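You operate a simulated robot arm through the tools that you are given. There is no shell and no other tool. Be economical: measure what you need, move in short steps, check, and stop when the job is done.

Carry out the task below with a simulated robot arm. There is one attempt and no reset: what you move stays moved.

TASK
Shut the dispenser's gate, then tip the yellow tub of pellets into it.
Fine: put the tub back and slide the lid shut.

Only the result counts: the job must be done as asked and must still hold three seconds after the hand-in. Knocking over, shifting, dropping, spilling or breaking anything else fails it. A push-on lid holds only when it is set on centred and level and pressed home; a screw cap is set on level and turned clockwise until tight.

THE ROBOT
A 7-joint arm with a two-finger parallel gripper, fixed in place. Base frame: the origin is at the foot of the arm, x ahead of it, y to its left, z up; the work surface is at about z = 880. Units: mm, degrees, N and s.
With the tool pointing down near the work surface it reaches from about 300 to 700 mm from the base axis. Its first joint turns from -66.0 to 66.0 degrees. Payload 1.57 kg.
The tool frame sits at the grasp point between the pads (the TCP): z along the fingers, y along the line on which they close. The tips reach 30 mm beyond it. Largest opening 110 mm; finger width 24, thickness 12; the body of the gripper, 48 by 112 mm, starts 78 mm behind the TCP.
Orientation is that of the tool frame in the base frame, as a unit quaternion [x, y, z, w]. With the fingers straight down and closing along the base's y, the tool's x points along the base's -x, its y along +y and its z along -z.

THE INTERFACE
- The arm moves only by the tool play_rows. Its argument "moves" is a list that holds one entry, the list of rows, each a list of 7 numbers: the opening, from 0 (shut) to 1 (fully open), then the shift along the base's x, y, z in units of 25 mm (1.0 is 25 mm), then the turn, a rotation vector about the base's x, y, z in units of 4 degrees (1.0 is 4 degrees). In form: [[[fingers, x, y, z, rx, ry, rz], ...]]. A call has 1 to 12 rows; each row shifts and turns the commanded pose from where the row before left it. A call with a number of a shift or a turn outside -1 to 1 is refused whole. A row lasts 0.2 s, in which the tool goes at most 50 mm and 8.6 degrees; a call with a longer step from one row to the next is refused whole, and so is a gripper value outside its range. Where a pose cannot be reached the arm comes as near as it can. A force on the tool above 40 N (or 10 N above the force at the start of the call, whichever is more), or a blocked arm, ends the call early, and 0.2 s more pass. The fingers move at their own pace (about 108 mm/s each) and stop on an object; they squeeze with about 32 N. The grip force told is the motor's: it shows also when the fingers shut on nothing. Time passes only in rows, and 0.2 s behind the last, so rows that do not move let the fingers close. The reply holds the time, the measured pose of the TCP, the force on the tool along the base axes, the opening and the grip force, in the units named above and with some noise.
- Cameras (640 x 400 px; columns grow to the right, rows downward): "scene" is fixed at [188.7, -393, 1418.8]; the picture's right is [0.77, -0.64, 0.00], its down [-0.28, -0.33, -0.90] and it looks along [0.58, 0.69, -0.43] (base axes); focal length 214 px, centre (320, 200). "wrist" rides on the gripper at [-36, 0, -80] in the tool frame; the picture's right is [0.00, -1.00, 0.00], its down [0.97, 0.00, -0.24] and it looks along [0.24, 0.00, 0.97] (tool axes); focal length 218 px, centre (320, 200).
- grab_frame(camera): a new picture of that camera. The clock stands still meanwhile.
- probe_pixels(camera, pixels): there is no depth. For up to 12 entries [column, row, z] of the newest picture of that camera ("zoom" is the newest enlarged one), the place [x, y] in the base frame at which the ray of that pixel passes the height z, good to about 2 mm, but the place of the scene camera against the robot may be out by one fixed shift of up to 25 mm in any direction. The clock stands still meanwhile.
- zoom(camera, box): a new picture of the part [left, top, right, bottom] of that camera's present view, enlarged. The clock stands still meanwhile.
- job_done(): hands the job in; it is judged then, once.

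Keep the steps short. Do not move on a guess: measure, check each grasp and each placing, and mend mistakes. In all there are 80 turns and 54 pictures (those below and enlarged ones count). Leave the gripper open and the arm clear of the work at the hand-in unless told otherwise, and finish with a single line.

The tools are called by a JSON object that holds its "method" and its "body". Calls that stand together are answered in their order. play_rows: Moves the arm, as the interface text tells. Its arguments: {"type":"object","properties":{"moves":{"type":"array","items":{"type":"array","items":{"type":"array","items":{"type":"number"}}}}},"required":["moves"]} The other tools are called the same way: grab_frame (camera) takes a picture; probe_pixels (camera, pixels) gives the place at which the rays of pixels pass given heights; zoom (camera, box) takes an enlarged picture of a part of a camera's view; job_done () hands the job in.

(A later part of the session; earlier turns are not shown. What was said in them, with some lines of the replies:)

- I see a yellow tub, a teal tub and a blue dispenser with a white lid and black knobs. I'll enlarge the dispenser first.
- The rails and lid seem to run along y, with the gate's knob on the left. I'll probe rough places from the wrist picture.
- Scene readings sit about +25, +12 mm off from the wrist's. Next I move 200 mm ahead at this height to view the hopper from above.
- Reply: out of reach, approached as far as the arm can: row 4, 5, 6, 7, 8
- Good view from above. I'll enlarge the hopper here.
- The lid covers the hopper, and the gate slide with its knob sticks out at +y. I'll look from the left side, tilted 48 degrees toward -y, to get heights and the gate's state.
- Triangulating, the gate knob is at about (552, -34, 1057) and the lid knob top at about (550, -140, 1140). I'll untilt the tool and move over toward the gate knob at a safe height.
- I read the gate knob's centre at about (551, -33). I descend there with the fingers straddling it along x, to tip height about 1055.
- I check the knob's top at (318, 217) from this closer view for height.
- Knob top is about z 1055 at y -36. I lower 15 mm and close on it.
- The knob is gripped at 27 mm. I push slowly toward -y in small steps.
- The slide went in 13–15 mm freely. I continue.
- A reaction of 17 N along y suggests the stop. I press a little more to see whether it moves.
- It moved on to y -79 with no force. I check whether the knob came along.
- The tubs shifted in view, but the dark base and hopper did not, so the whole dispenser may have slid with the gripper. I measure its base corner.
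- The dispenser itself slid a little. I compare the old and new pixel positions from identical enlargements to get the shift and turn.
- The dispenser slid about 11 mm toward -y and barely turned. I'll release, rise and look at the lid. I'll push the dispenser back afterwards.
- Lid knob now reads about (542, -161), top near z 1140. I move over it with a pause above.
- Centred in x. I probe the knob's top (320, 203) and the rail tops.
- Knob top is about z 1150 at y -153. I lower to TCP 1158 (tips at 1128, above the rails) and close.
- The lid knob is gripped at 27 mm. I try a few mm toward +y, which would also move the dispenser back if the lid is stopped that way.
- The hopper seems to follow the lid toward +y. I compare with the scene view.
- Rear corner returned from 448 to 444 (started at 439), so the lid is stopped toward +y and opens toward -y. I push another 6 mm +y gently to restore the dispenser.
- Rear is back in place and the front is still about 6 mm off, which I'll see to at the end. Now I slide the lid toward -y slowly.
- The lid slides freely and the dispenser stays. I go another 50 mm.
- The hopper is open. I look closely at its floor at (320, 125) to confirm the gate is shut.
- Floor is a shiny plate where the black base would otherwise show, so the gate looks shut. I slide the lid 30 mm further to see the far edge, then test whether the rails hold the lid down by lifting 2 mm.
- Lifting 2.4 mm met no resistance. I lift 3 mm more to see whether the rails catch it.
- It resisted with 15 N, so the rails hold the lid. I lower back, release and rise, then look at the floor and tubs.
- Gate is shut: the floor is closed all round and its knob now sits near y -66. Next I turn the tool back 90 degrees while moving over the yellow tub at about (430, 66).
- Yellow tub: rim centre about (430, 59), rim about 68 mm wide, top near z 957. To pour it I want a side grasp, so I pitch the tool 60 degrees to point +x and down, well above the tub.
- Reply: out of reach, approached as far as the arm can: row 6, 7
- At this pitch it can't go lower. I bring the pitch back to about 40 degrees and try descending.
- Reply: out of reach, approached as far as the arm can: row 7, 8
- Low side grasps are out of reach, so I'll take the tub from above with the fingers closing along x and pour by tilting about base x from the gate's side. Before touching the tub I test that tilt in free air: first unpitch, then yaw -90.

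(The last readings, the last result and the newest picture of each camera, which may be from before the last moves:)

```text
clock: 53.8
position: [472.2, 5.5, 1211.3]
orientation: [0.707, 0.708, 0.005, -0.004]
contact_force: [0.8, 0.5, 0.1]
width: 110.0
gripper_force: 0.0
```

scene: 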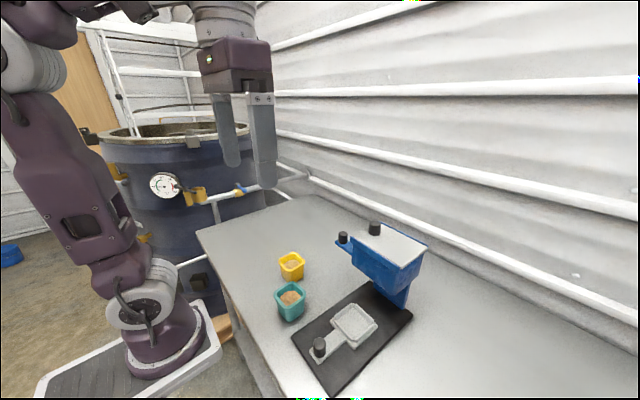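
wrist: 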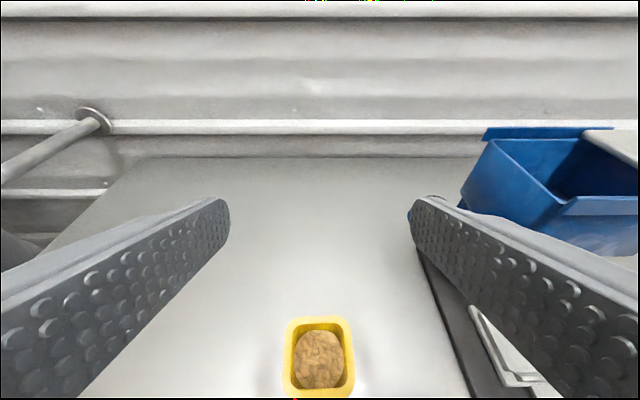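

Yaw works. Now the tilt test about base x while moving toward the pouring place, staying high.

{"method": "play_rows", "body": {"moves": [[[1, 0.24, -0.2, 0.15, -1, -0.17, 0], [1, 0.24, -0.2, 0.15, -1, 0, 0], [1, 0.24, -0.2, 0.15, -1, 0, 0], [1, 0.24, -0.2, 0.15, -1, 0, 0], [1, 0.24, -0.2, 0.15, -1, 0, 0], [1, 0.24, -0.2, 0.15, -1, 0, 0], [1, 0.24, -0.2, 0.15, -1, 0, 0], [1, 0.24, -0.2, 0.15, -1, 0, 0], [1, 0.24, -0.2, 0.15, -1, 0, 0], [1, 0.24, -0.2, 0.15, -1, 0, 0], [1, 0.24, -0.2, 0.15, -1, 0, 0], [1, 0.24, -0.2, 0, -1, 0, 0]]]}}

{"method": "play_rows", "body": {"moves": [[[1, 0, -0.2, 0, -1, 0, 0], [1, 0, -0.2, 0, -1, 0, 0], [1, 0, -0.2, 0, -1, 0, 0], [1, 0, -0.2, 0, -1, 0, 0], [1, 0, -0.2, 0, -1, 0, 0], [1, 0, -0.2, 0, -1, 0, 0], [1, 0, -0.2, 0, -1, 0, 0], [1, 0, -0.2, 0, -1, 0, 0], [1, 0, -0.2, 0, -1, 0, 0], [1, 0, -0.2, 0, -1, 0, 0], [1, 0, -0.2, 0, -1, 0, 0], [1, 0, -0.2, 0, -1, 0, 0]]]}}

{"method": "play_rows", "body": {"moves": [[[1, 0, -0.2, 0, -1, 0, 0], [1, 0, -0.2, 0, -1, 0, 0], [1, 0, -0.2, -0.3, -1, 0, 0], [1, 0, -0.2, -0.5, -1, 0, 0], [1, 0, -0.2, -0.5, -1, 0, 0], [1, 0, 0, -0.5, -1, 0, 0], [1, 0, 0, 0, 0, 0, 0]]]}}

```text
clock: 56.4
position: [543.8, -53.6, 1252.9]
orientation: [0.646, 0.649, -0.28, 0.288]
contact_force: [-0.1, -0.6, -0.5]
width: 110.0
gripper_force: 0.0
```

```text
clock: 59.0
position: [545.2, -114.4, 1254.1]
orientation: [0.473, 0.479, -0.52, 0.526]
contact_force: [-0.1, -0.5, 0.3]
width: 110.4
gripper_force: 0.1
```

```text
clock: 60.6
position: [546.1, -137.5, 1209.0]
orientation: [0.353, 0.36, -0.606, 0.615]
contact_force: [9.9, 13.1, 23.3]
width: 110.0
gripper_force: 0.1
```

Tilt works to about 119 degrees, but there's a contact force of 23 N up. I look at once.

{"method": "zoom", "body": {"camera": "scene", "box": [240, 130, 450, 395]}}

```text
1.51 times, centred on (345, 262) of scene
```

zoom: 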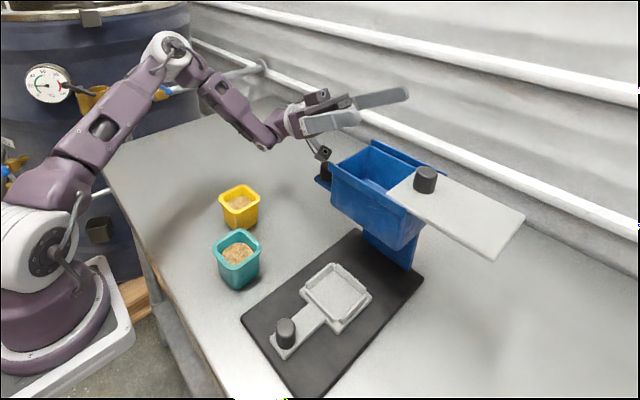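

A small box on a stalk under the gripper touches the gate knob. I retreat upward, reversing the last moves, and will use the opposite yaw, which puts the box on top.

{"method": "play_rows", "body": {"moves": [[[1, 0, 0, 0.8, 0, 0, 0], [1, 0, 0.2, 1, 1, 0, 0], [1, 0, 0.2, 1, 1, 0, 0], [1, 0, 0.3, 0, 1, 0, 0], [1, 0, 0.3, 0, 1, 0, 0], [1, 0, 0.3, 0, 1, 0, 0], [1, 0, 0.3, 0, 1, 0, 0], [1, 0, 0.3, 0, 1, 0, 0], [1, 0, 0.3, 0, 1, 0, 0], [1, 0, 0.3, 0, 1, 0, 0], [1, 0, 0.3, 0, 1, 0, 0], [1, 0, 0.3, 0, 1, 0, 0]]]}}

{"method": "play_rows", "body": {"moves": [[[1, -0.2, 0.2, 0, 1, 0, 0], [1, -0.2, 0.2, 0, 1, 0, 0], [1, -0.2, 0.2, 0, 1, 0, 0], [1, -0.2, 0.2, 0, 1, 0, 0], [1, -0.2, 0.2, 0, 1, 0, 0], [1, -0.2, 0.2, 0, 1, 0, 0], [1, -0.2, 0.2, 0, 1, 0, 0], [1, -0.2, 0.2, 0, 1, 0, 0], [1, -0.2, 0.2, 0, 1, 0, 0], [1, -0.2, 0.2, 0, 1, 0, 0], [1, -0.2, 0.2, 0, 1, 0, 0], [1, -0.2, 0.2, 0, 1, 0, 0]]]}}

{"method": "play_rows", "body": {"moves": [[[1, -0.2, 0.2, -0.3, 1, 0, 0], [1, -0.2, 0.2, -0.3, 1, 0, 0], [1, -0.2, 0.2, -0.3, 1, 0, 0], [1, -0.2, 0.2, -0.3, 1, 0, 0], [1, -0.2, 0.2, -0.3, 1, 0, 0], [1, -0.2, 0.2, -0.3, 1, 0, 0], [1, -0.2, 0.2, -0.3, 1, 0, 0], [1, 0, 0, 0, 0, 0, 0]]]}}

{"method": "zoom", "body": {"camera": "scene", "box": [260, 200, 450, 395]}}

```text
clock: 63.2
position: [545.7, -60.6, 1276.4]
orientation: [0.557, 0.563, -0.428, 0.435]
contact_force: [0.6, 0.2, -0.4]
width: 109.8
gripper_force: 0.1
```

```text
clock: 65.8
position: [484.6, -1.3, 1278.8]
orientation: [0.686, 0.688, -0.163, 0.17]
contact_force: [0.4, -0.3, -0.2]
width: 110.1
gripper_force: 0.2
```

```text
clock: 67.6
position: [449.0, 34.0, 1225.9]
orientation: [0.706, 0.708, 0.009, 0.0]
contact_force: [0.3, -0.4, 0.0]
width: 109.9
gripper_force: 0.0
```

```text
2.05 times, centred on (355, 298) of scene
```

zoom: 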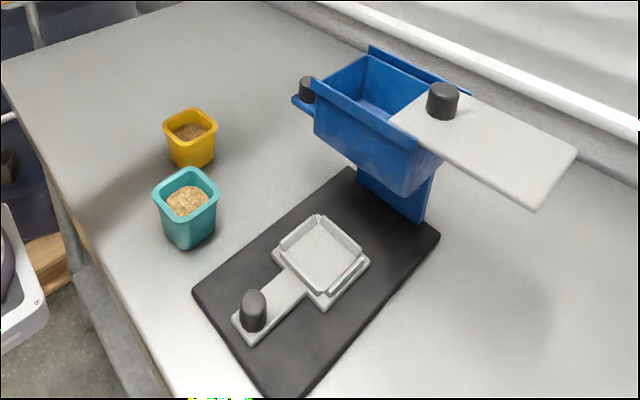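

The dispenser is unharmed, about where it was. I turn the tool 180 degrees in yaw while moving above the tub.

{"method": "play_rows", "body": {"moves": [[[1, 0, 0.08, 0, 0, 0, 1], [1, 0, 0.08, 0, 0, 0, 1], [1, 0, 0.08, 0, 0, 0, 1], [1, 0, 0.08, 0, 0, 0, 1], [1, 0, 0.08, 0, 0, 0, 1], [1, 0, 0.08, 0, 0, 0, 1], [1, 0, 0.08, 0, 0, 0, 1], [1, 0, 0.08, 0, 0, 0, 1], [1, 0, 0.08, 0, 0, 0, 1], [1, 0, 0.08, 0, 0, 0, 1], [1, 0, 0.08, 0, 0, 0, 1], [1, 0, 0.12, 0, 0, 0, 1]]]}}

{"method": "play_rows", "body": {"moves": [[[1, -0.05, 0, 0, 0, 0, 1], [1, -0.05, 0, 0, 0, 0, 1], [1, -0.05, 0, 0, 0, 0, 1], [1, -0.05, 0, 0, 0, 0, 1], [1, -0.05, 0, 0, 0, 0, 1], [1, -0.05, 0, 0, 0, 0, 1], [1, -0.05, 0, 0, 0, 0, 1], [1, -0.05, 0, 0, 0, 0, 1], [1, -0.05, 0, 0, 0, 0, 1], [1, -0.05, 0, 0, 0, 0, 1], [1, -0.05, 0, 0, 0, 0, 1], [1, -0.05, 0, 0, 0, 0, 1]]]}}

{"method": "play_rows", "body": {"moves": [[[1, -0.02, 0, 0, 0, 0, 1], [1, -0.02, 0, 0, 0, 0, 1], [1, -0.02, 0, 0, 0, 0, 1], [1, -0.02, 0, 0, 0, 0, 1], [1, -0.02, 0, 0, 0, 0, 1], [1, -0.02, 0, 0, 0, 0, 1], [1, -0.02, 0, 0, 0, 0, 1], [1, -0.02, 0, 0, 0, 0, 1], [1, 0, 0, 0, 0, 0, 1], [1, 0, 0, 0, 0, 0, 1], [1, 0, 0, 0, 0, 0, 1], [1, 0, 0, 0, 0, 0, 1]]]}}

{"method": "play_rows", "body": {"moves": [[[1, 0, 0, -0.5, 0, 0, 1], [1, 0, 0, -0.5, 0, 0, 1], [1, 0, 0, -0.5, 0, 0, 1], [1, 0, 0, -0.5, 0, 0, 1], [1, 0, 0, -0.5, 0, 0, 1], [1, 0, 0, -0.5, 0, 0, 1], [1, 0, 0, -0.5, 0, 0, 1], [1, 0, 0, -0.5, 0, 0, 1], [1, 0, 0, -0.5, 0, 0, 1], [1, 0, 0, 0, 0, 0, 0]]]}}

{"method": "grab_frame", "body": {"camera": "wrist"}}

```text
clock: 70.2
position: [448.6, 58.6, 1225.7]
orientation: [0.359, 0.933, 0.008, -0.003]
contact_force: [-0.1, -0.2, -0.2]
width: 110.1
gripper_force: 0.1
```

```text
clock: 72.8
position: [434.7, 58.1, 1226.0]
orientation: [-0.052, 0.999, 0.006, -0.007]
contact_force: [0.9, 0.4, 0.8]
width: 110.3
gripper_force: 0.1
```

```text
clock: 75.4
position: [431.5, 58.5, 1225.4]
orientation: [-0.453, 0.891, 0.003, -0.008]
contact_force: [0.8, -0.8, -0.3]
width: 110.0
gripper_force: 0.0
```

```text
clock: 77.6
position: [431.6, 58.1, 1111.7]
orientation: [0.707, -0.707, 0.0, 0.009]
contact_force: [0.8, 1.3, -0.6]
width: 110.0
gripper_force: 0.0
```

```text
14 pictures are left
```

wrist: 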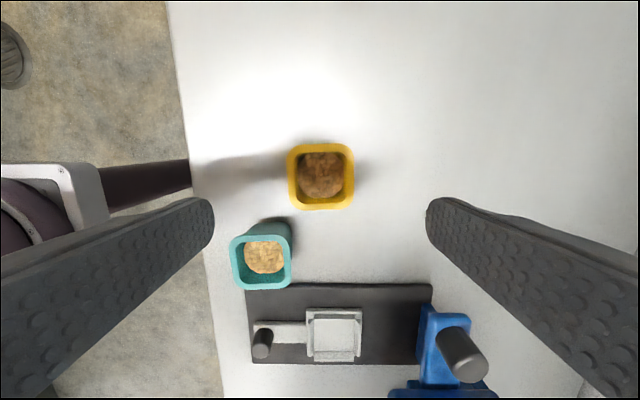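

I probe the rim centre (321, 177) at rim height.

{"method": "probe_pixels", "body": {"camera": "wrist", "pixels": [[321, 176.5, 957], [288, 145, 957], [354, 145, 957], [290, 208, 957], [353, 208, 957], [291, 240, 950]]}}

```text
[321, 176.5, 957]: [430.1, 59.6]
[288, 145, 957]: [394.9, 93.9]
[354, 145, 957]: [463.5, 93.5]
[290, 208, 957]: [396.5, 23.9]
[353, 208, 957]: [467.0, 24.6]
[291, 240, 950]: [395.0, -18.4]
```

Tub centre is (430, 59). I descend to TCP z 925 around it and then close.

{"method": "play_rows", "body": {"moves": [[[1, -0.05, 0.04, -1, 0.18, -0.18, 0], [1, 0, 0, -1, 0, 0, 0], [1, 0, 0, -1, 0, 0, 0], [1, 0, 0, -1, 0, 0, 0], [1, 0, 0, -1, 0, 0, 0], [1, 0, 0, -1, 0, 0, 0], [1, 0, 0, -1, 0, 0, 0], [1, 0, 0, -0.45, 0, 0, 0], [1, 0, 0, 0, 0, 0, 0]]]}}

{"method": "play_rows", "body": {"moves": [[[0.75, 0, 0, 0, 0, 0, 0], [0.65, 0, 0, 0, 0, 0, 0], [0, 0, 0, 0, 0, 0, 0], [0, 0, 0, 0, 0, 0, 0], [0, 0, 0, 0, 0, 0, 0]]]}}

{"method": "grab_frame", "body": {"camera": "wrist"}}

```text
clock: 79.4
position: [429.4, 60.6, 930.0]
orientation: [0.707, -0.707, 0.001, -0.001]
contact_force: [-3.9, -0.4, 14.4]
width: 110.3
gripper_force: 0.0
stopped in row 9: the force on the tool passed its limit (the readings are from after the stop); the commanded pose is now the measured one
```

```text
clock: 80.6
position: [431.2, 60.1, 930.2]
orientation: [-0.707, 0.707, -0.002, 0.002]
contact_force: [1.8, 2.7, 21.1]
width: 61.3
gripper_force: 31.5
```

```text
13 pictures are left
```

wrist: 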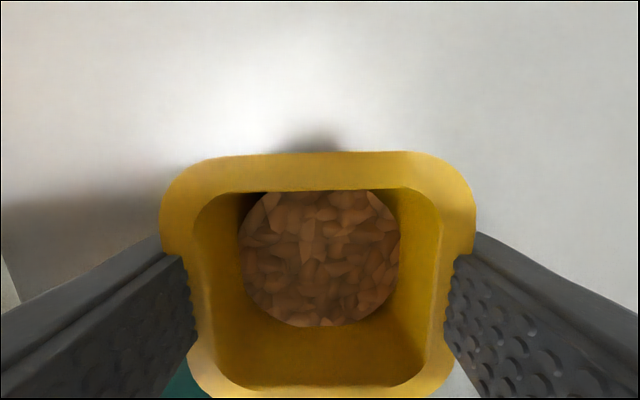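

The tub is gripped at 61 mm, but an upward force of about 20 N remains. I check from the scene camera what's touching.

{"method": "grab_frame", "body": {"camera": "scene"}}

```text
12 pictures are left
```

scene: 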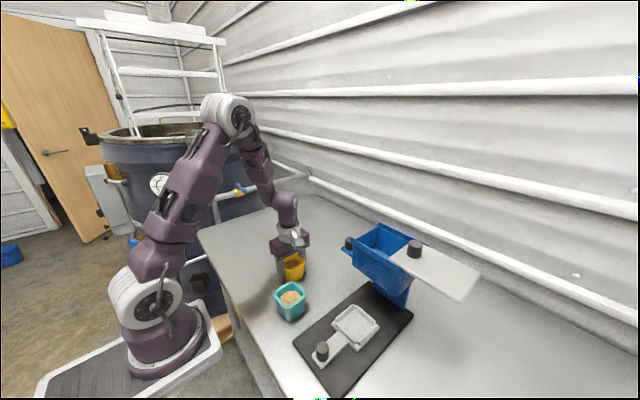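

Nothing visible is being hit. I lift 25 mm gently and read the force.

{"method": "play_rows", "body": {"moves": [[[0, 0, 0, 0.3, 0, 0, 0], [0, 0, 0, 0.3, 0, 0, 0], [0, 0, 0, 0.4, 0, 0, 0], [0, 0, 0, 0, 0, 0, 0]]]}}

{"method": "zoom", "body": {"camera": "scene", "box": [230, 180, 350, 330]}}

```text
clock: 81.6
position: [429.1, 60.6, 954.4]
orientation: [0.707, -0.707, 0.001, -0.001]
contact_force: [0.7, 0.9, -0.5]
width: 61.1
gripper_force: 32.1
```

```text
2.67 times, centred on (290, 255) of scene
```

zoom: 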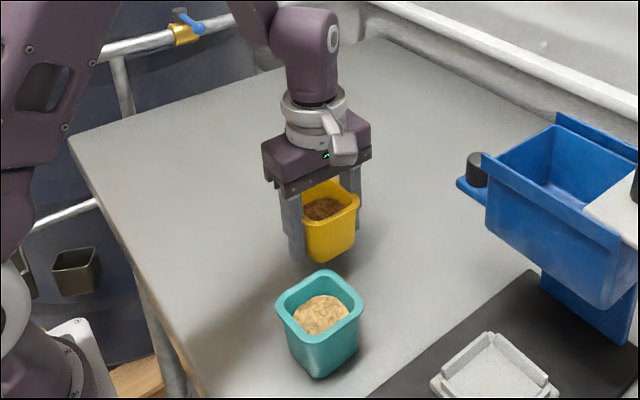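

The tub is held and lifted with its pellets. I raise it to z 1230 and carry it level over the hopper opening.

{"method": "play_rows", "body": {"moves": [[[0, 0, 0, 1, 0, 0, 0], [0, 0, 0, 1, 0, 0, 0], [0, 0, 0, 1, 0, 0, 0], [0, 0, 0, 1, 0, 0, 0], [0, 0, 0, 1, 0, 0, 0], [0, 0, 0, 1, 0, 0, 0], [0, 0, 0, 1, 0, 0, 0], [0, 0, 0, 1, 0, 0, 0], [0, 0, 0, 1, 0, 0, 0], [0, 0, 0, 1, 0, 0, 0], [0, 0, 0, 1, 0, 0, 0], [0, 0, 0, 0, 0, 0, 0]]]}}

{"method": "play_rows", "body": {"moves": [[[0, 0.38, -0.6, 0, 0, 0, 0], [0, 0.38, -0.9, 0, 0, 0, 0], [0, 0.38, -0.9, 0, 0, 0, 0], [0, 0.38, -0.9, 0, 0, 0, 0], [0, 0.38, -0.9, 0, 0, 0, 0], [0, 0.38, -0.9, 0, 0, 0, 0], [0, 0.38, -0.9, 0, 0, 0, 0], [0, 0.38, -0.9, 0, 0, 0, 0], [0, 0.38, -0.9, 0, 0, 0, 0], [0, 0.38, -0.9, 0, 0, 0, 0], [0, 0.38, -0.9, 0, 0, 0, 0], [0, 0.38, -0.7, 0, 0, 0, 0]]]}}

```text
clock: 84.2
position: [430.7, 59.8, 1229.7]
orientation: [-0.707, 0.707, -0.001, 0.002]
contact_force: [-0.1, -0.2, -1.6]
width: 61.0
gripper_force: 32.3
```

```text
clock: 86.8
position: [540.2, -192.3, 1227.7]
orientation: [0.709, -0.706, -0.002, 0.002]
contact_force: [0.2, 1.1, -0.8]
width: 61.0
gripper_force: 32.2
out of reach, approached as far as the arm can: row 12
```

Over the opening, tub still gripped. I tilt the first 48 degrees.

{"method": "play_rows", "body": {"moves": [[[0, 0, 0, 0, -1, 0, 0], [0, 0, 0, 0, -1, 0, 0], [0, 0, 0, 0, -1, 0, 0], [0, 0, 0, 0, -1, 0, 0], [0, 0, 0, 0, -1, 0, 0], [0, 0, 0, 0, -1, 0, 0], [0, 0, 0, 0, -1, 0, 0], [0, 0, 0, 0, -1, 0, 0], [0, 0.1, -0.2, 0, -1, 0, 0], [0, 0, -0.2, 0, -1, 0, 0], [0, 0, 0, 0, 0, 0, 0]]]}}

{"method": "zoom", "body": {"camera": "scene", "box": [280, 100, 470, 300]}}

```text
clock: 89.2
position: [546.6, -207.3, 1229.7]
orientation: [0.665, -0.664, 0.243, 0.241]
contact_force: [0.4, -0.7, -0.8]
width: 61.0
gripper_force: 31.5
```

```text
2.00 times, centred on (375, 200) of scene
```

zoom: 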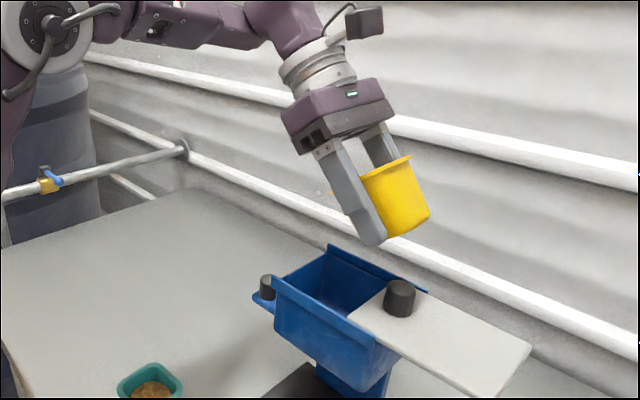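

Good: the lip is about y -163, above the middle of the opening. I tilt on slowly to about 75 degrees.

{"method": "play_rows", "body": {"moves": [[[0, 0, 0.02, 0, -0.75, 0, 0], [0, 0, 0.02, 0, -0.75, 0, 0], [0, 0, 0.02, 0, -0.75, 0, 0], [0, 0, 0.02, 0, -0.75, 0, 0], [0, 0, 0.02, 0, -0.75, 0, 0], [0, 0, 0.02, 0, -0.75, 0, 0], [0, 0, 0.02, 0, -0.75, 0, 0], [0, 0, 0.02, 0, -0.75, 0, 0], [0, 0, 0.02, 0, -0.75, 0, 0], [0, 0, 0.02, 0, -0.75, 0, 0], [0, 0, 0, 0, -0.5, 0, 0], [0, 0, 0, 0, 0, 0, 0]]]}}

{"method": "zoom", "body": {"camera": "scene", "box": [280, 100, 470, 300]}}

```text
clock: 91.8
position: [547.6, -203.2, 1230.2]
orientation: [0.573, -0.571, 0.417, 0.415]
contact_force: [-0.4, 0.1, -0.5]
width: 61.2
gripper_force: 32.2
```

```text
2.00 times, centred on (375, 200) of scene
```

zoom: 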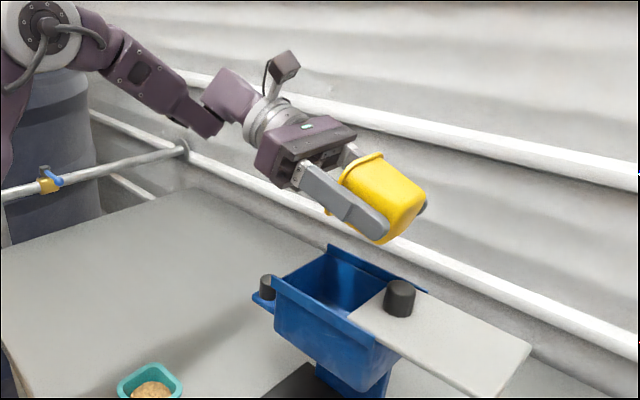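

Nothing has spilled. I tilt on to about 108 degrees, shifting +y so the lip stays over the opening.

{"method": "play_rows", "body": {"moves": [[[0, -0.02, 0.05, 0, -0.75, 0, 0], [0, -0.02, 0.05, 0, -0.75, 0, 0], [0, -0.02, 0.05, 0, -0.75, 0, 0], [0, -0.02, 0.06, 0, -0.75, 0, 0], [0, -0.02, 0.06, 0, -0.75, 0, 0], [0, 0, 0.06, 0, -0.75, 0, 0], [0, 0, 0.06, 0, -0.75, 0, 0], [0, 0, 0.06, 0, -0.75, 0, 0], [0, 0, 0.06, 0, -0.75, 0, 0], [0, 0, 0.06, 0, -0.75, 0, 0], [0, 0, 0.06, 0, -0.75, 0, 0], [0, 0, 0, 0, 0, 0, 0]]]}}

{"method": "zoom", "body": {"camera": "scene", "box": [280, 100, 470, 300]}}

```text
clock: 94.4
position: [543.3, -186.4, 1229.0]
orientation: [0.43, -0.43, 0.562, 0.561]
contact_force: [0.4, 0.2, -0.7]
width: 60.7
gripper_force: 31.9
```

```text
2.00 times, centred on (375, 200) of scene
```

zoom: 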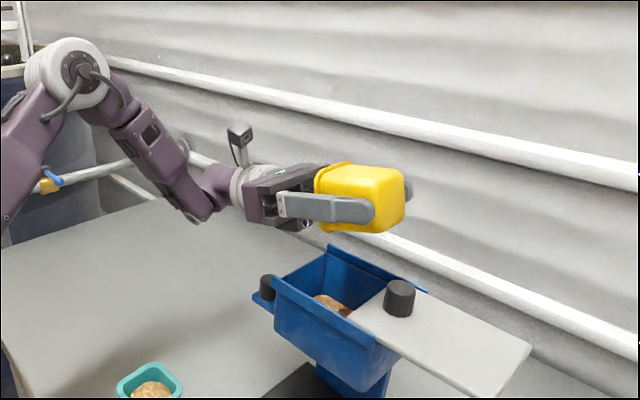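

Pellets are in the hopper. I tilt to about 122 degrees and dwell to empty it fully.

{"method": "play_rows", "body": {"moves": [[[0, 0, 0.06, 0, -0.75, 0, 0], [0, 0, 0.06, 0, -0.75, 0, 0], [0, 0, 0.06, 0, -0.75, 0, 0], [0, 0, 0.04, 0, -0.75, 0, 0], [0, 0, 0.04, 0.1, -0.75, 0, 0], [0, 0, 0, 0.1, -0.5, 0, 0], [0, 0, 0, 0, 0, 0, 0], [0, 0, 0, 0, 0, 0, 0], [0, 0, 0, 0, 0, 0, 0], [0, 0, 0, 0, 0, 0, 0], [0, 0, 0, 0, 0, 0, 0], [0, 0, 0, 0, 0, 0, 0]]]}}

{"method": "grab_frame", "body": {"camera": "wrist"}}

```text
clock: 97.0
position: [544.6, -180.4, 1235.6]
orientation: [0.344, -0.342, 0.619, 0.618]
contact_force: [0.8, -0.8, -0.9]
width: 60.4
gripper_force: 31.8
```

```text
7 pictures are left
```

wrist: 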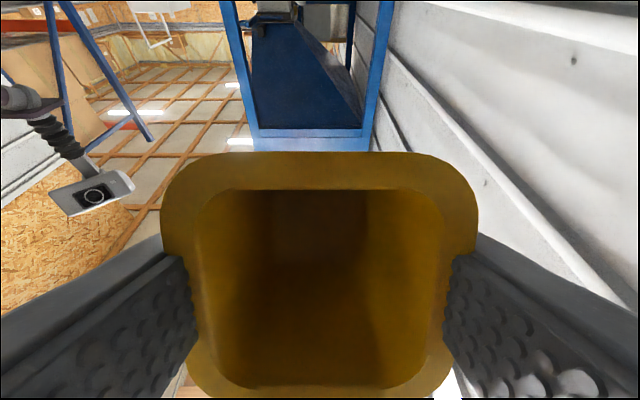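

The tub is empty and sits unchanged in the grip. I untilt in reverse while starting back toward the tub's place.

{"method": "play_rows", "body": {"moves": [[[0, 0, 0, 0, 1, 0, 0], [0, 0, 0, 0, 1, 0, 0], [0, 0, 0, 0, 1, 0, 0], [0, 0, 0, 0, 1, 0, 0], [0, 0, 0, 0, 1, 0, 0], [0, 0, 0, 0, 1, 0, 0], [0, 0, 0, 0, 1, 0, 0], [0, 0, 0, 0, 1, 0, 0], [0, 0, 0, 0, 1, 0, 0], [0, 0, 0, 0, 1, 0, 0], [0, 0, 0, 0, 1, 0, 0], [0, 0, 0, 0, 1, 0, 0]]]}}

{"method": "play_rows", "body": {"moves": [[[0, -0.2, 0.3, 0, 1, 0, 0], [0, -0.2, 0.3, 0, 1, 0, 0], [0, -0.2, 0.3, 0, 1, 0, 0], [0, -0.2, 0.3, 0, 1, 0, 0], [0, -0.2, 0.4, 0, 1, 0, 0], [0, -0.2, 0.4, 0, 1, 0, 0], [0, -0.2, 0.4, 0, 1, 0, 0], [0, -0.2, 0.4, 0, 1, 0, 0], [0, -0.2, 0.4, 0, 1, 0, 0], [0, -0.2, 0.4, 0, 1, 0, 0], [0, -0.2, 0.4, 0, 1, 0, 0], [0, -0.2, 0.4, 0, 1, 0, 0]]]}}

{"method": "play_rows", "body": {"moves": [[[0, -0.2, 0.5, 0, 1, 0, 0], [0, -0.2, 0.5, 0, 1, 0, 0], [0, -0.2, 0.5, 0, 1, 0, 0], [0, -0.2, 0.5, 0, 1, 0, 0], [0, -0.2, 0.5, 0, 1, 0, 0], [0, -0.2, 0.5, 0, 1, 0, 0], [0, -0.2, 0.5, 0, 0.5, 0, 0], [0, -0.2, 0.5, 0, 0, 0, 0], [0, -0.2, 0.5, 0, 0, 0, 0], [0, -0.2, 0.5, 0, 0, 0, 0], [0, 0, 0, 0, 0, 0, 0]]]}}

```text
clock: 99.6
position: [543.1, -179.7, 1234.6]
orientation: [0.565, -0.564, 0.427, 0.425]
contact_force: [-0.8, 0.5, -0.2]
width: 60.4
gripper_force: 32.0
```

```text
clock: 102.2
position: [484.0, -68.2, 1234.0]
orientation: [-0.689, 0.689, -0.161, -0.158]
contact_force: [0.3, 0.0, -0.3]
width: 60.5
gripper_force: 32.0
```

```text
clock: 104.6
position: [433.5, 54.3, 1234.7]
orientation: [-0.707, 0.708, -0.001, 0.0]
contact_force: [-0.1, 0.3, -0.7]
width: 60.7
gripper_force: 32.4
```

Upright again near its place. I centre on (430, 60) and lower, slowing near the table.

{"method": "play_rows", "body": {"moves": [[[0, -0.13, 0.23, -1, 0, 0, 0], [0, 0, 0, -1, 0, 0, 0], [0, 0, 0, -1, 0, 0, 0], [0, 0, 0, -1, 0, 0, 0], [0, 0, 0, -1, 0, 0, 0], [0, 0, 0, -1, 0, 0, 0], [0, 0, 0, -1, 0, 0, 0], [0, 0, 0, -1, 0, 0, 0], [0, 0, 0, -1, 0, 0, 0], [0, 0, 0, -1, 0, 0, 0], [0, 0, 0, -1, 0, 0, 0], [0, 0, 0, 0, 0, 0, 0]]]}}

{"method": "play_rows", "body": {"moves": [[[0, 0, 0, -0.3, 0, 0, 0], [0, 0, 0, -0.2, 0, 0, 0], [0, 0, 0, -0.1, 0, 0, 0], [0, 0, 0, -0.1, 0, 0, 0], [0, 0, 0, 0, 0, 0, 0]]]}}

```text
clock: 107.2
position: [430.4, 59.6, 959.2]
orientation: [0.707, -0.707, 0.001, -0.001]
contact_force: [1.0, -0.4, -0.1]
width: 60.6
gripper_force: 32.6
```

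```text
clock: 108.4
position: [431.4, 60.0, 942.2]
orientation: [-0.707, 0.707, -0.002, 0.002]
contact_force: [1.4, -0.5, -0.3]
width: 60.6
gripper_force: 31.9
```

No contact yet at 942. I lower further in small steps.

{"method": "play_rows", "body": {"moves": [[[0, 0, 0, -0.1, 0, 0, 0], [0, 0, 0, -0.1, 0, 0, 0], [0, 0, 0, -0.1, 0, 0, 0], [0, 0, 0, -0.08, 0, 0, 0], [0, 0, 0, 0, 0, 0, 0]]]}}

```text
clock: 109.6
position: [430.0, 60.3, 932.1]
orientation: [-0.707, 0.708, -0.001, 0.001]
contact_force: [0.6, -0.2, -1.0]
width: 60.6
gripper_force: 31.7
```

{"method": "play_rows", "body": {"moves": [[[0, 0, 0, -0.05, 0, 0, 0], [0, 0, 0, -0.05, 0, 0, 0], [0, 0, 0, 0, 0, 0, 0]]]}}

```text
clock: 110.4
position: [430.7, 60.5, 930.4]
orientation: [-0.707, 0.707, -0.001, 0.001]
contact_force: [0.6, 0.7, 0.1]
width: 60.4
gripper_force: 32.1
```

No contact yet; the width changed slightly, so contact may come about 4 mm lower. I continue.

{"method": "play_rows", "body": {"moves": [[[0, 0, 0, -0.05, 0, 0, 0], [0, 0, 0, -0.05, 0, 0, 0], [0, 0, 0, 0, 0, 0, 0]]]}}

{"method": "play_rows", "body": {"moves": [[[0, 0, 0, -0.05, 0, 0, 0], [0, 0, 0, -0.05, 0, 0, 0], [0, 0, 0, 0, 0, 0, 0]]]}}

```text
clock: 110.9
position: [431.1, 60.8, 931.0]
orientation: [0.707, -0.707, 0.003, -0.001]
contact_force: [-4.6, 0.6, 12.7]
width: 60.7
gripper_force: 31.8
stopped in row 2: the force on the tool passed its limit (the readings are from after the stop); the commanded pose is now the measured one
```

```text
clock: 111.3
position: [430.7, 59.0, 930.1]
orientation: [-0.707, 0.708, -0.002, 0.002]
contact_force: [-4.2, 0.4, 12.7]
width: 60.8
gripper_force: 31.7
stopped in row 2: the force on the tool passed its limit (the readings are from after the stop); the commanded pose is now the measured one
```

Contact now with about 13 N at z 930. I check with an enlarged view that the tub stands on the table.

{"method": "zoom", "body": {"camera": "scene", "box": [255, 220, 325, 290]}}

```text
5.71 times, centred on (290, 255) of scene
```

zoom: 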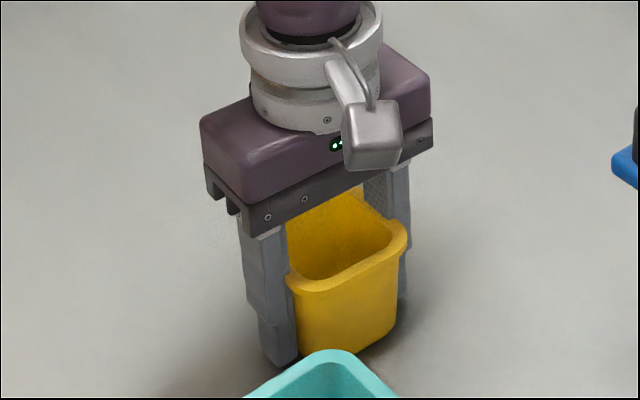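

The tub stands at the table. I open gradually, then rise straight up.

{"method": "play_rows", "body": {"moves": [[[0.6, 0, 0, 0, 0, 0, 0], [0.65, 0, 0, 0, 0, 0, 0], [0.8, 0, 0, 0, 0, 0, 0], [1, 0, 0, 0, 0, 0, 0], [1, 0, 0, 0, 0, 0, 0]]]}}

{"method": "play_rows", "body": {"moves": [[[1, 0, 0, 0.4, 0, 0, 0], [1, 0, 0, 1, 0, 0, 0], [1, 0, 0, 1, 0, 0, 0], [1, 0, 0, 1, 0, 0, 0], [1, 0, 0, 1, 0, 0, 0], [1, 0, 0, 1, 0, 0, 0], [1, 0, 0, 1, 0, 0, 0], [1, 0, 0, 1, 0, 0, 0], [1, 0, 0, 1, 0, 0, 0], [1, 0, 0, 1, 0, 0, 0], [1, 0, 0, 1, 0, 0, 0], [1, 0, 0, 0.6, 0, 0, 0]]]}}

{"method": "play_rows", "body": {"moves": [[[1, 0.38, -0.9, 0, 0, 0, 0], [1, 0.38, -0.9, 0, 0, 0, 0], [1, 0.38, -0.9, 0, 0, 0, 0], [1, 0.38, -0.9, 0, 0, 0, 0], [1, 0.38, -0.9, 0, 0, 0, 0], [1, 0.38, -0.9, 0, 0, 0, 0], [1, 0.38, -0.9, 0, 0, 0, 0], [1, 0.38, -0.9, 0, 0, 0, 0], [1, 0.38, -0.9, 0, 0, 0, 0], [1, 0.38, -0.9, 0, 0, 0, 0], [1, 0.38, -0.9, -0.2, 0, 0, 0], [1, 0.3, -0.5, -0.2, 0, 0, 0]]]}}

{"method": "grab_frame", "body": {"camera": "wrist"}}

```text
clock: 112.5
position: [432.8, 60.6, 930.5]
orientation: [0.707, -0.707, 0.004, -0.003]
contact_force: [21.0, -0.2, 30.1]
width: 90.6
gripper_force: 0.0
```

```text
clock: 115.1
position: [429.9, 60.4, 1204.6]
orientation: [-0.707, 0.707, -0.004, 0.002]
contact_force: [0.6, -0.2, -0.5]
width: 110.2
gripper_force: 0.0
```

```text
clock: 117.7
position: [542.4, -200.4, 1195.0]
orientation: [0.708, -0.707, 0.002, 0.0]
contact_force: [-0.2, -0.4, -0.4]
width: 110.2
gripper_force: 0.1
```

```text
5 pictures are left
```

wrist: 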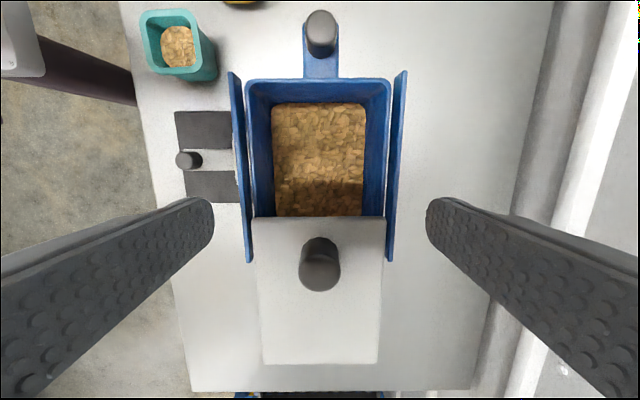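

Pellets lie in the hopper and none are spilled. I go to the lid knob at (542, -238), descend to TCP 1158 and grip.

{"method": "play_rows", "body": {"moves": [[[1, 0, -0.8, 0, 0, 0, 0], [1, 0, -0.72, 0, 0, 0, 0], [1, 0, 0, -0.75, 0, 0, 0], [1, 0, 0, -0.73, 0, 0, 0], [1, 0, 0, 0, 0, 0, 0], [0, 0, 0, 0, 0, 0, 0], [0, 0, 0, 0, 0, 0, 0], [0, 0, 0, 0, 0, 0, 0], [0, 0, 0, 0, 0, 0, 0]]]}}

```text
clock: 119.7
position: [542.8, -238.0, 1157.9]
orientation: [-0.707, 0.707, -0.002, 0.001]
contact_force: [-6.2, 0.2, -1.3]
width: 27.2
gripper_force: 31.9
```

Gripped at 27 mm. I slide the lid toward +y, slowly.

{"method": "play_rows", "body": {"moves": [[[0, 0, 0.25, 0, 0, 0, 0], [0, 0, 0.25, 0, 0, 0, 0], [0, 0, 0.25, 0, 0, 0, 0], [0, 0, 0.25, 0, 0, 0, 0], [0, 0, 0.25, 0, 0, 0, 0], [0, 0, 0.25, 0, 0, 0, 0], [0, 0, 0.25, 0, 0, 0, 0], [0, 0, 0.25, 0, 0, 0, 0], [0, 0, 0.25, 0, 0, 0, 0], [0, 0, 0.25, 0, 0, 0, 0], [0, 0, 0.25, 0, 0, 0, 0], [0, 0, 0.25, 0, 0, 0, 0]]]}}

{"method": "play_rows", "body": {"moves": [[[0, 0, 0.2, 0, 0, 0, 0], [0, 0, 0.2, 0, 0, 0, 0], [0, 0, 0.1, 0, 0, 0, 0], [0, 0, 0.1, 0, 0, 0, 0], [0, 0, 0.1, 0, 0, 0, 0], [0, 0, 0, 0, 0, 0, 0]]]}}

```text
clock: 122.3
position: [542.1, -164.2, 1157.7]
orientation: [0.707, -0.707, 0.002, -0.002]
contact_force: [-6.1, -1.1, 3.5]
width: 27.0
gripper_force: 31.9
```

```text
clock: 123.7
position: [543.1, -144.7, 1157.6]
orientation: [-0.707, 0.707, -0.003, 0.001]
contact_force: [-9.3, 0.6, 1.2]
width: 27.1
gripper_force: 32.6
```

At y -145; the stop is expected near -140. I advance in 2 mm steps and watch the force.

{"method": "play_rows", "body": {"moves": [[[0, -0.03, 0.08, 0, 0, 0, 0], [0, 0, 0.08, 0, 0, 0, 0], [0, 0, 0, 0, 0, 0, 0]]]}}

```text
clock: 124.5
position: [542.7, -141.7, 1159.1]
orientation: [0.708, -0.707, 0.003, -0.002]
contact_force: [0.9, 0.1, -0.4]
width: 26.8
gripper_force: 32.1
```

{"method": "play_rows", "body": {"moves": [[[0, 0, 0.06, 0, 0, 0, 0], [0, 0, 0.06, 0, 0, 0, 0], [0, 0, 0, 0, 0, 0, 0]]]}}

{"method": "grab_frame", "body": {"camera": "wrist"}}

```text
clock: 125.3
position: [542.7, -138.5, 1157.2]
orientation: [-0.707, 0.708, -0.004, 0.001]
contact_force: [6.2, -4.3, -0.1]
width: 26.9
gripper_force: 31.5
```

```text
4 pictures are left
```

wrist: 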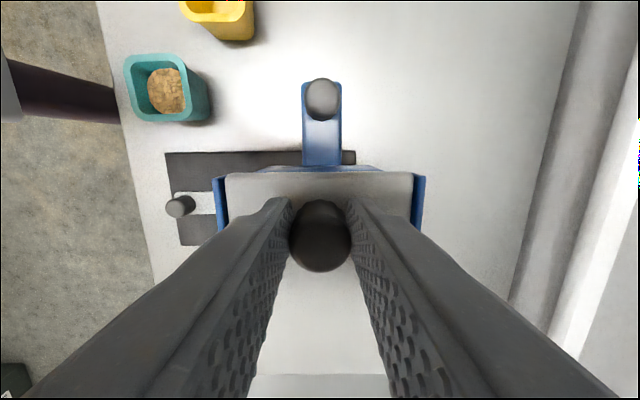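

A reaction of -4 N in y says the lid met its stop, and the edge matches the earlier shut view. I nudge 1 mm more, then release and rise clear.

{"method": "play_rows", "body": {"moves": [[[0, 0, 0.05, 0, 0, 0, 0], [0, 0, 0, 0, 0, 0, 0], [1, 0, 0, 0, 0, 0, 0], [1, 0, 0, 0, 0, 0, 0], [1, 0, 0, 0, 0, 0, 0], [1, 0, 0, 1, 0, 0, 0], [1, 0, 0, 1, 0, 0, 0], [1, -0.5, 0.3, 0.5, 0, 0, 0], [1, -1, 1, 0, 0, 0, 0], [1, -1, 1, 0, 0, 0, 0], [1, -1, 1, 0, 0, 0, 0], [1, 0, 0, 0, 0, 0, 0]]]}}

{"method": "zoom", "body": {"camera": "scene", "box": [260, 200, 450, 395]}}

```text
clock: 127.9
position: [454.6, -54.0, 1220.0]
orientation: [-0.707, 0.707, -0.003, 0.002]
contact_force: [0.7, -0.2, -0.5]
width: 110.2
gripper_force: 0.0
```

```text
2.05 times, centred on (355, 298) of scene
```

zoom: 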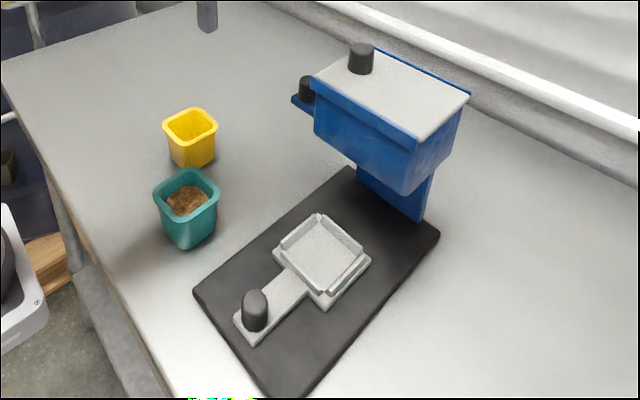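

The yellow tub is back in place, empty and upright. The lid is shut, the gate is pushed in and the teal tub is untouched. The arm is clear with the gripper open, so I hand in.

{"method": "job_done", "body": {}}

```text
The job is handed in.
```

The gate is shut, the pellets are in the hopper, the yellow tub is back in its place and the lid is slid shut; but shutting the gate slid the whole dispenser, and although I pushed it back, its front end still sits about 9 mm off with a turn of about 2 degrees.
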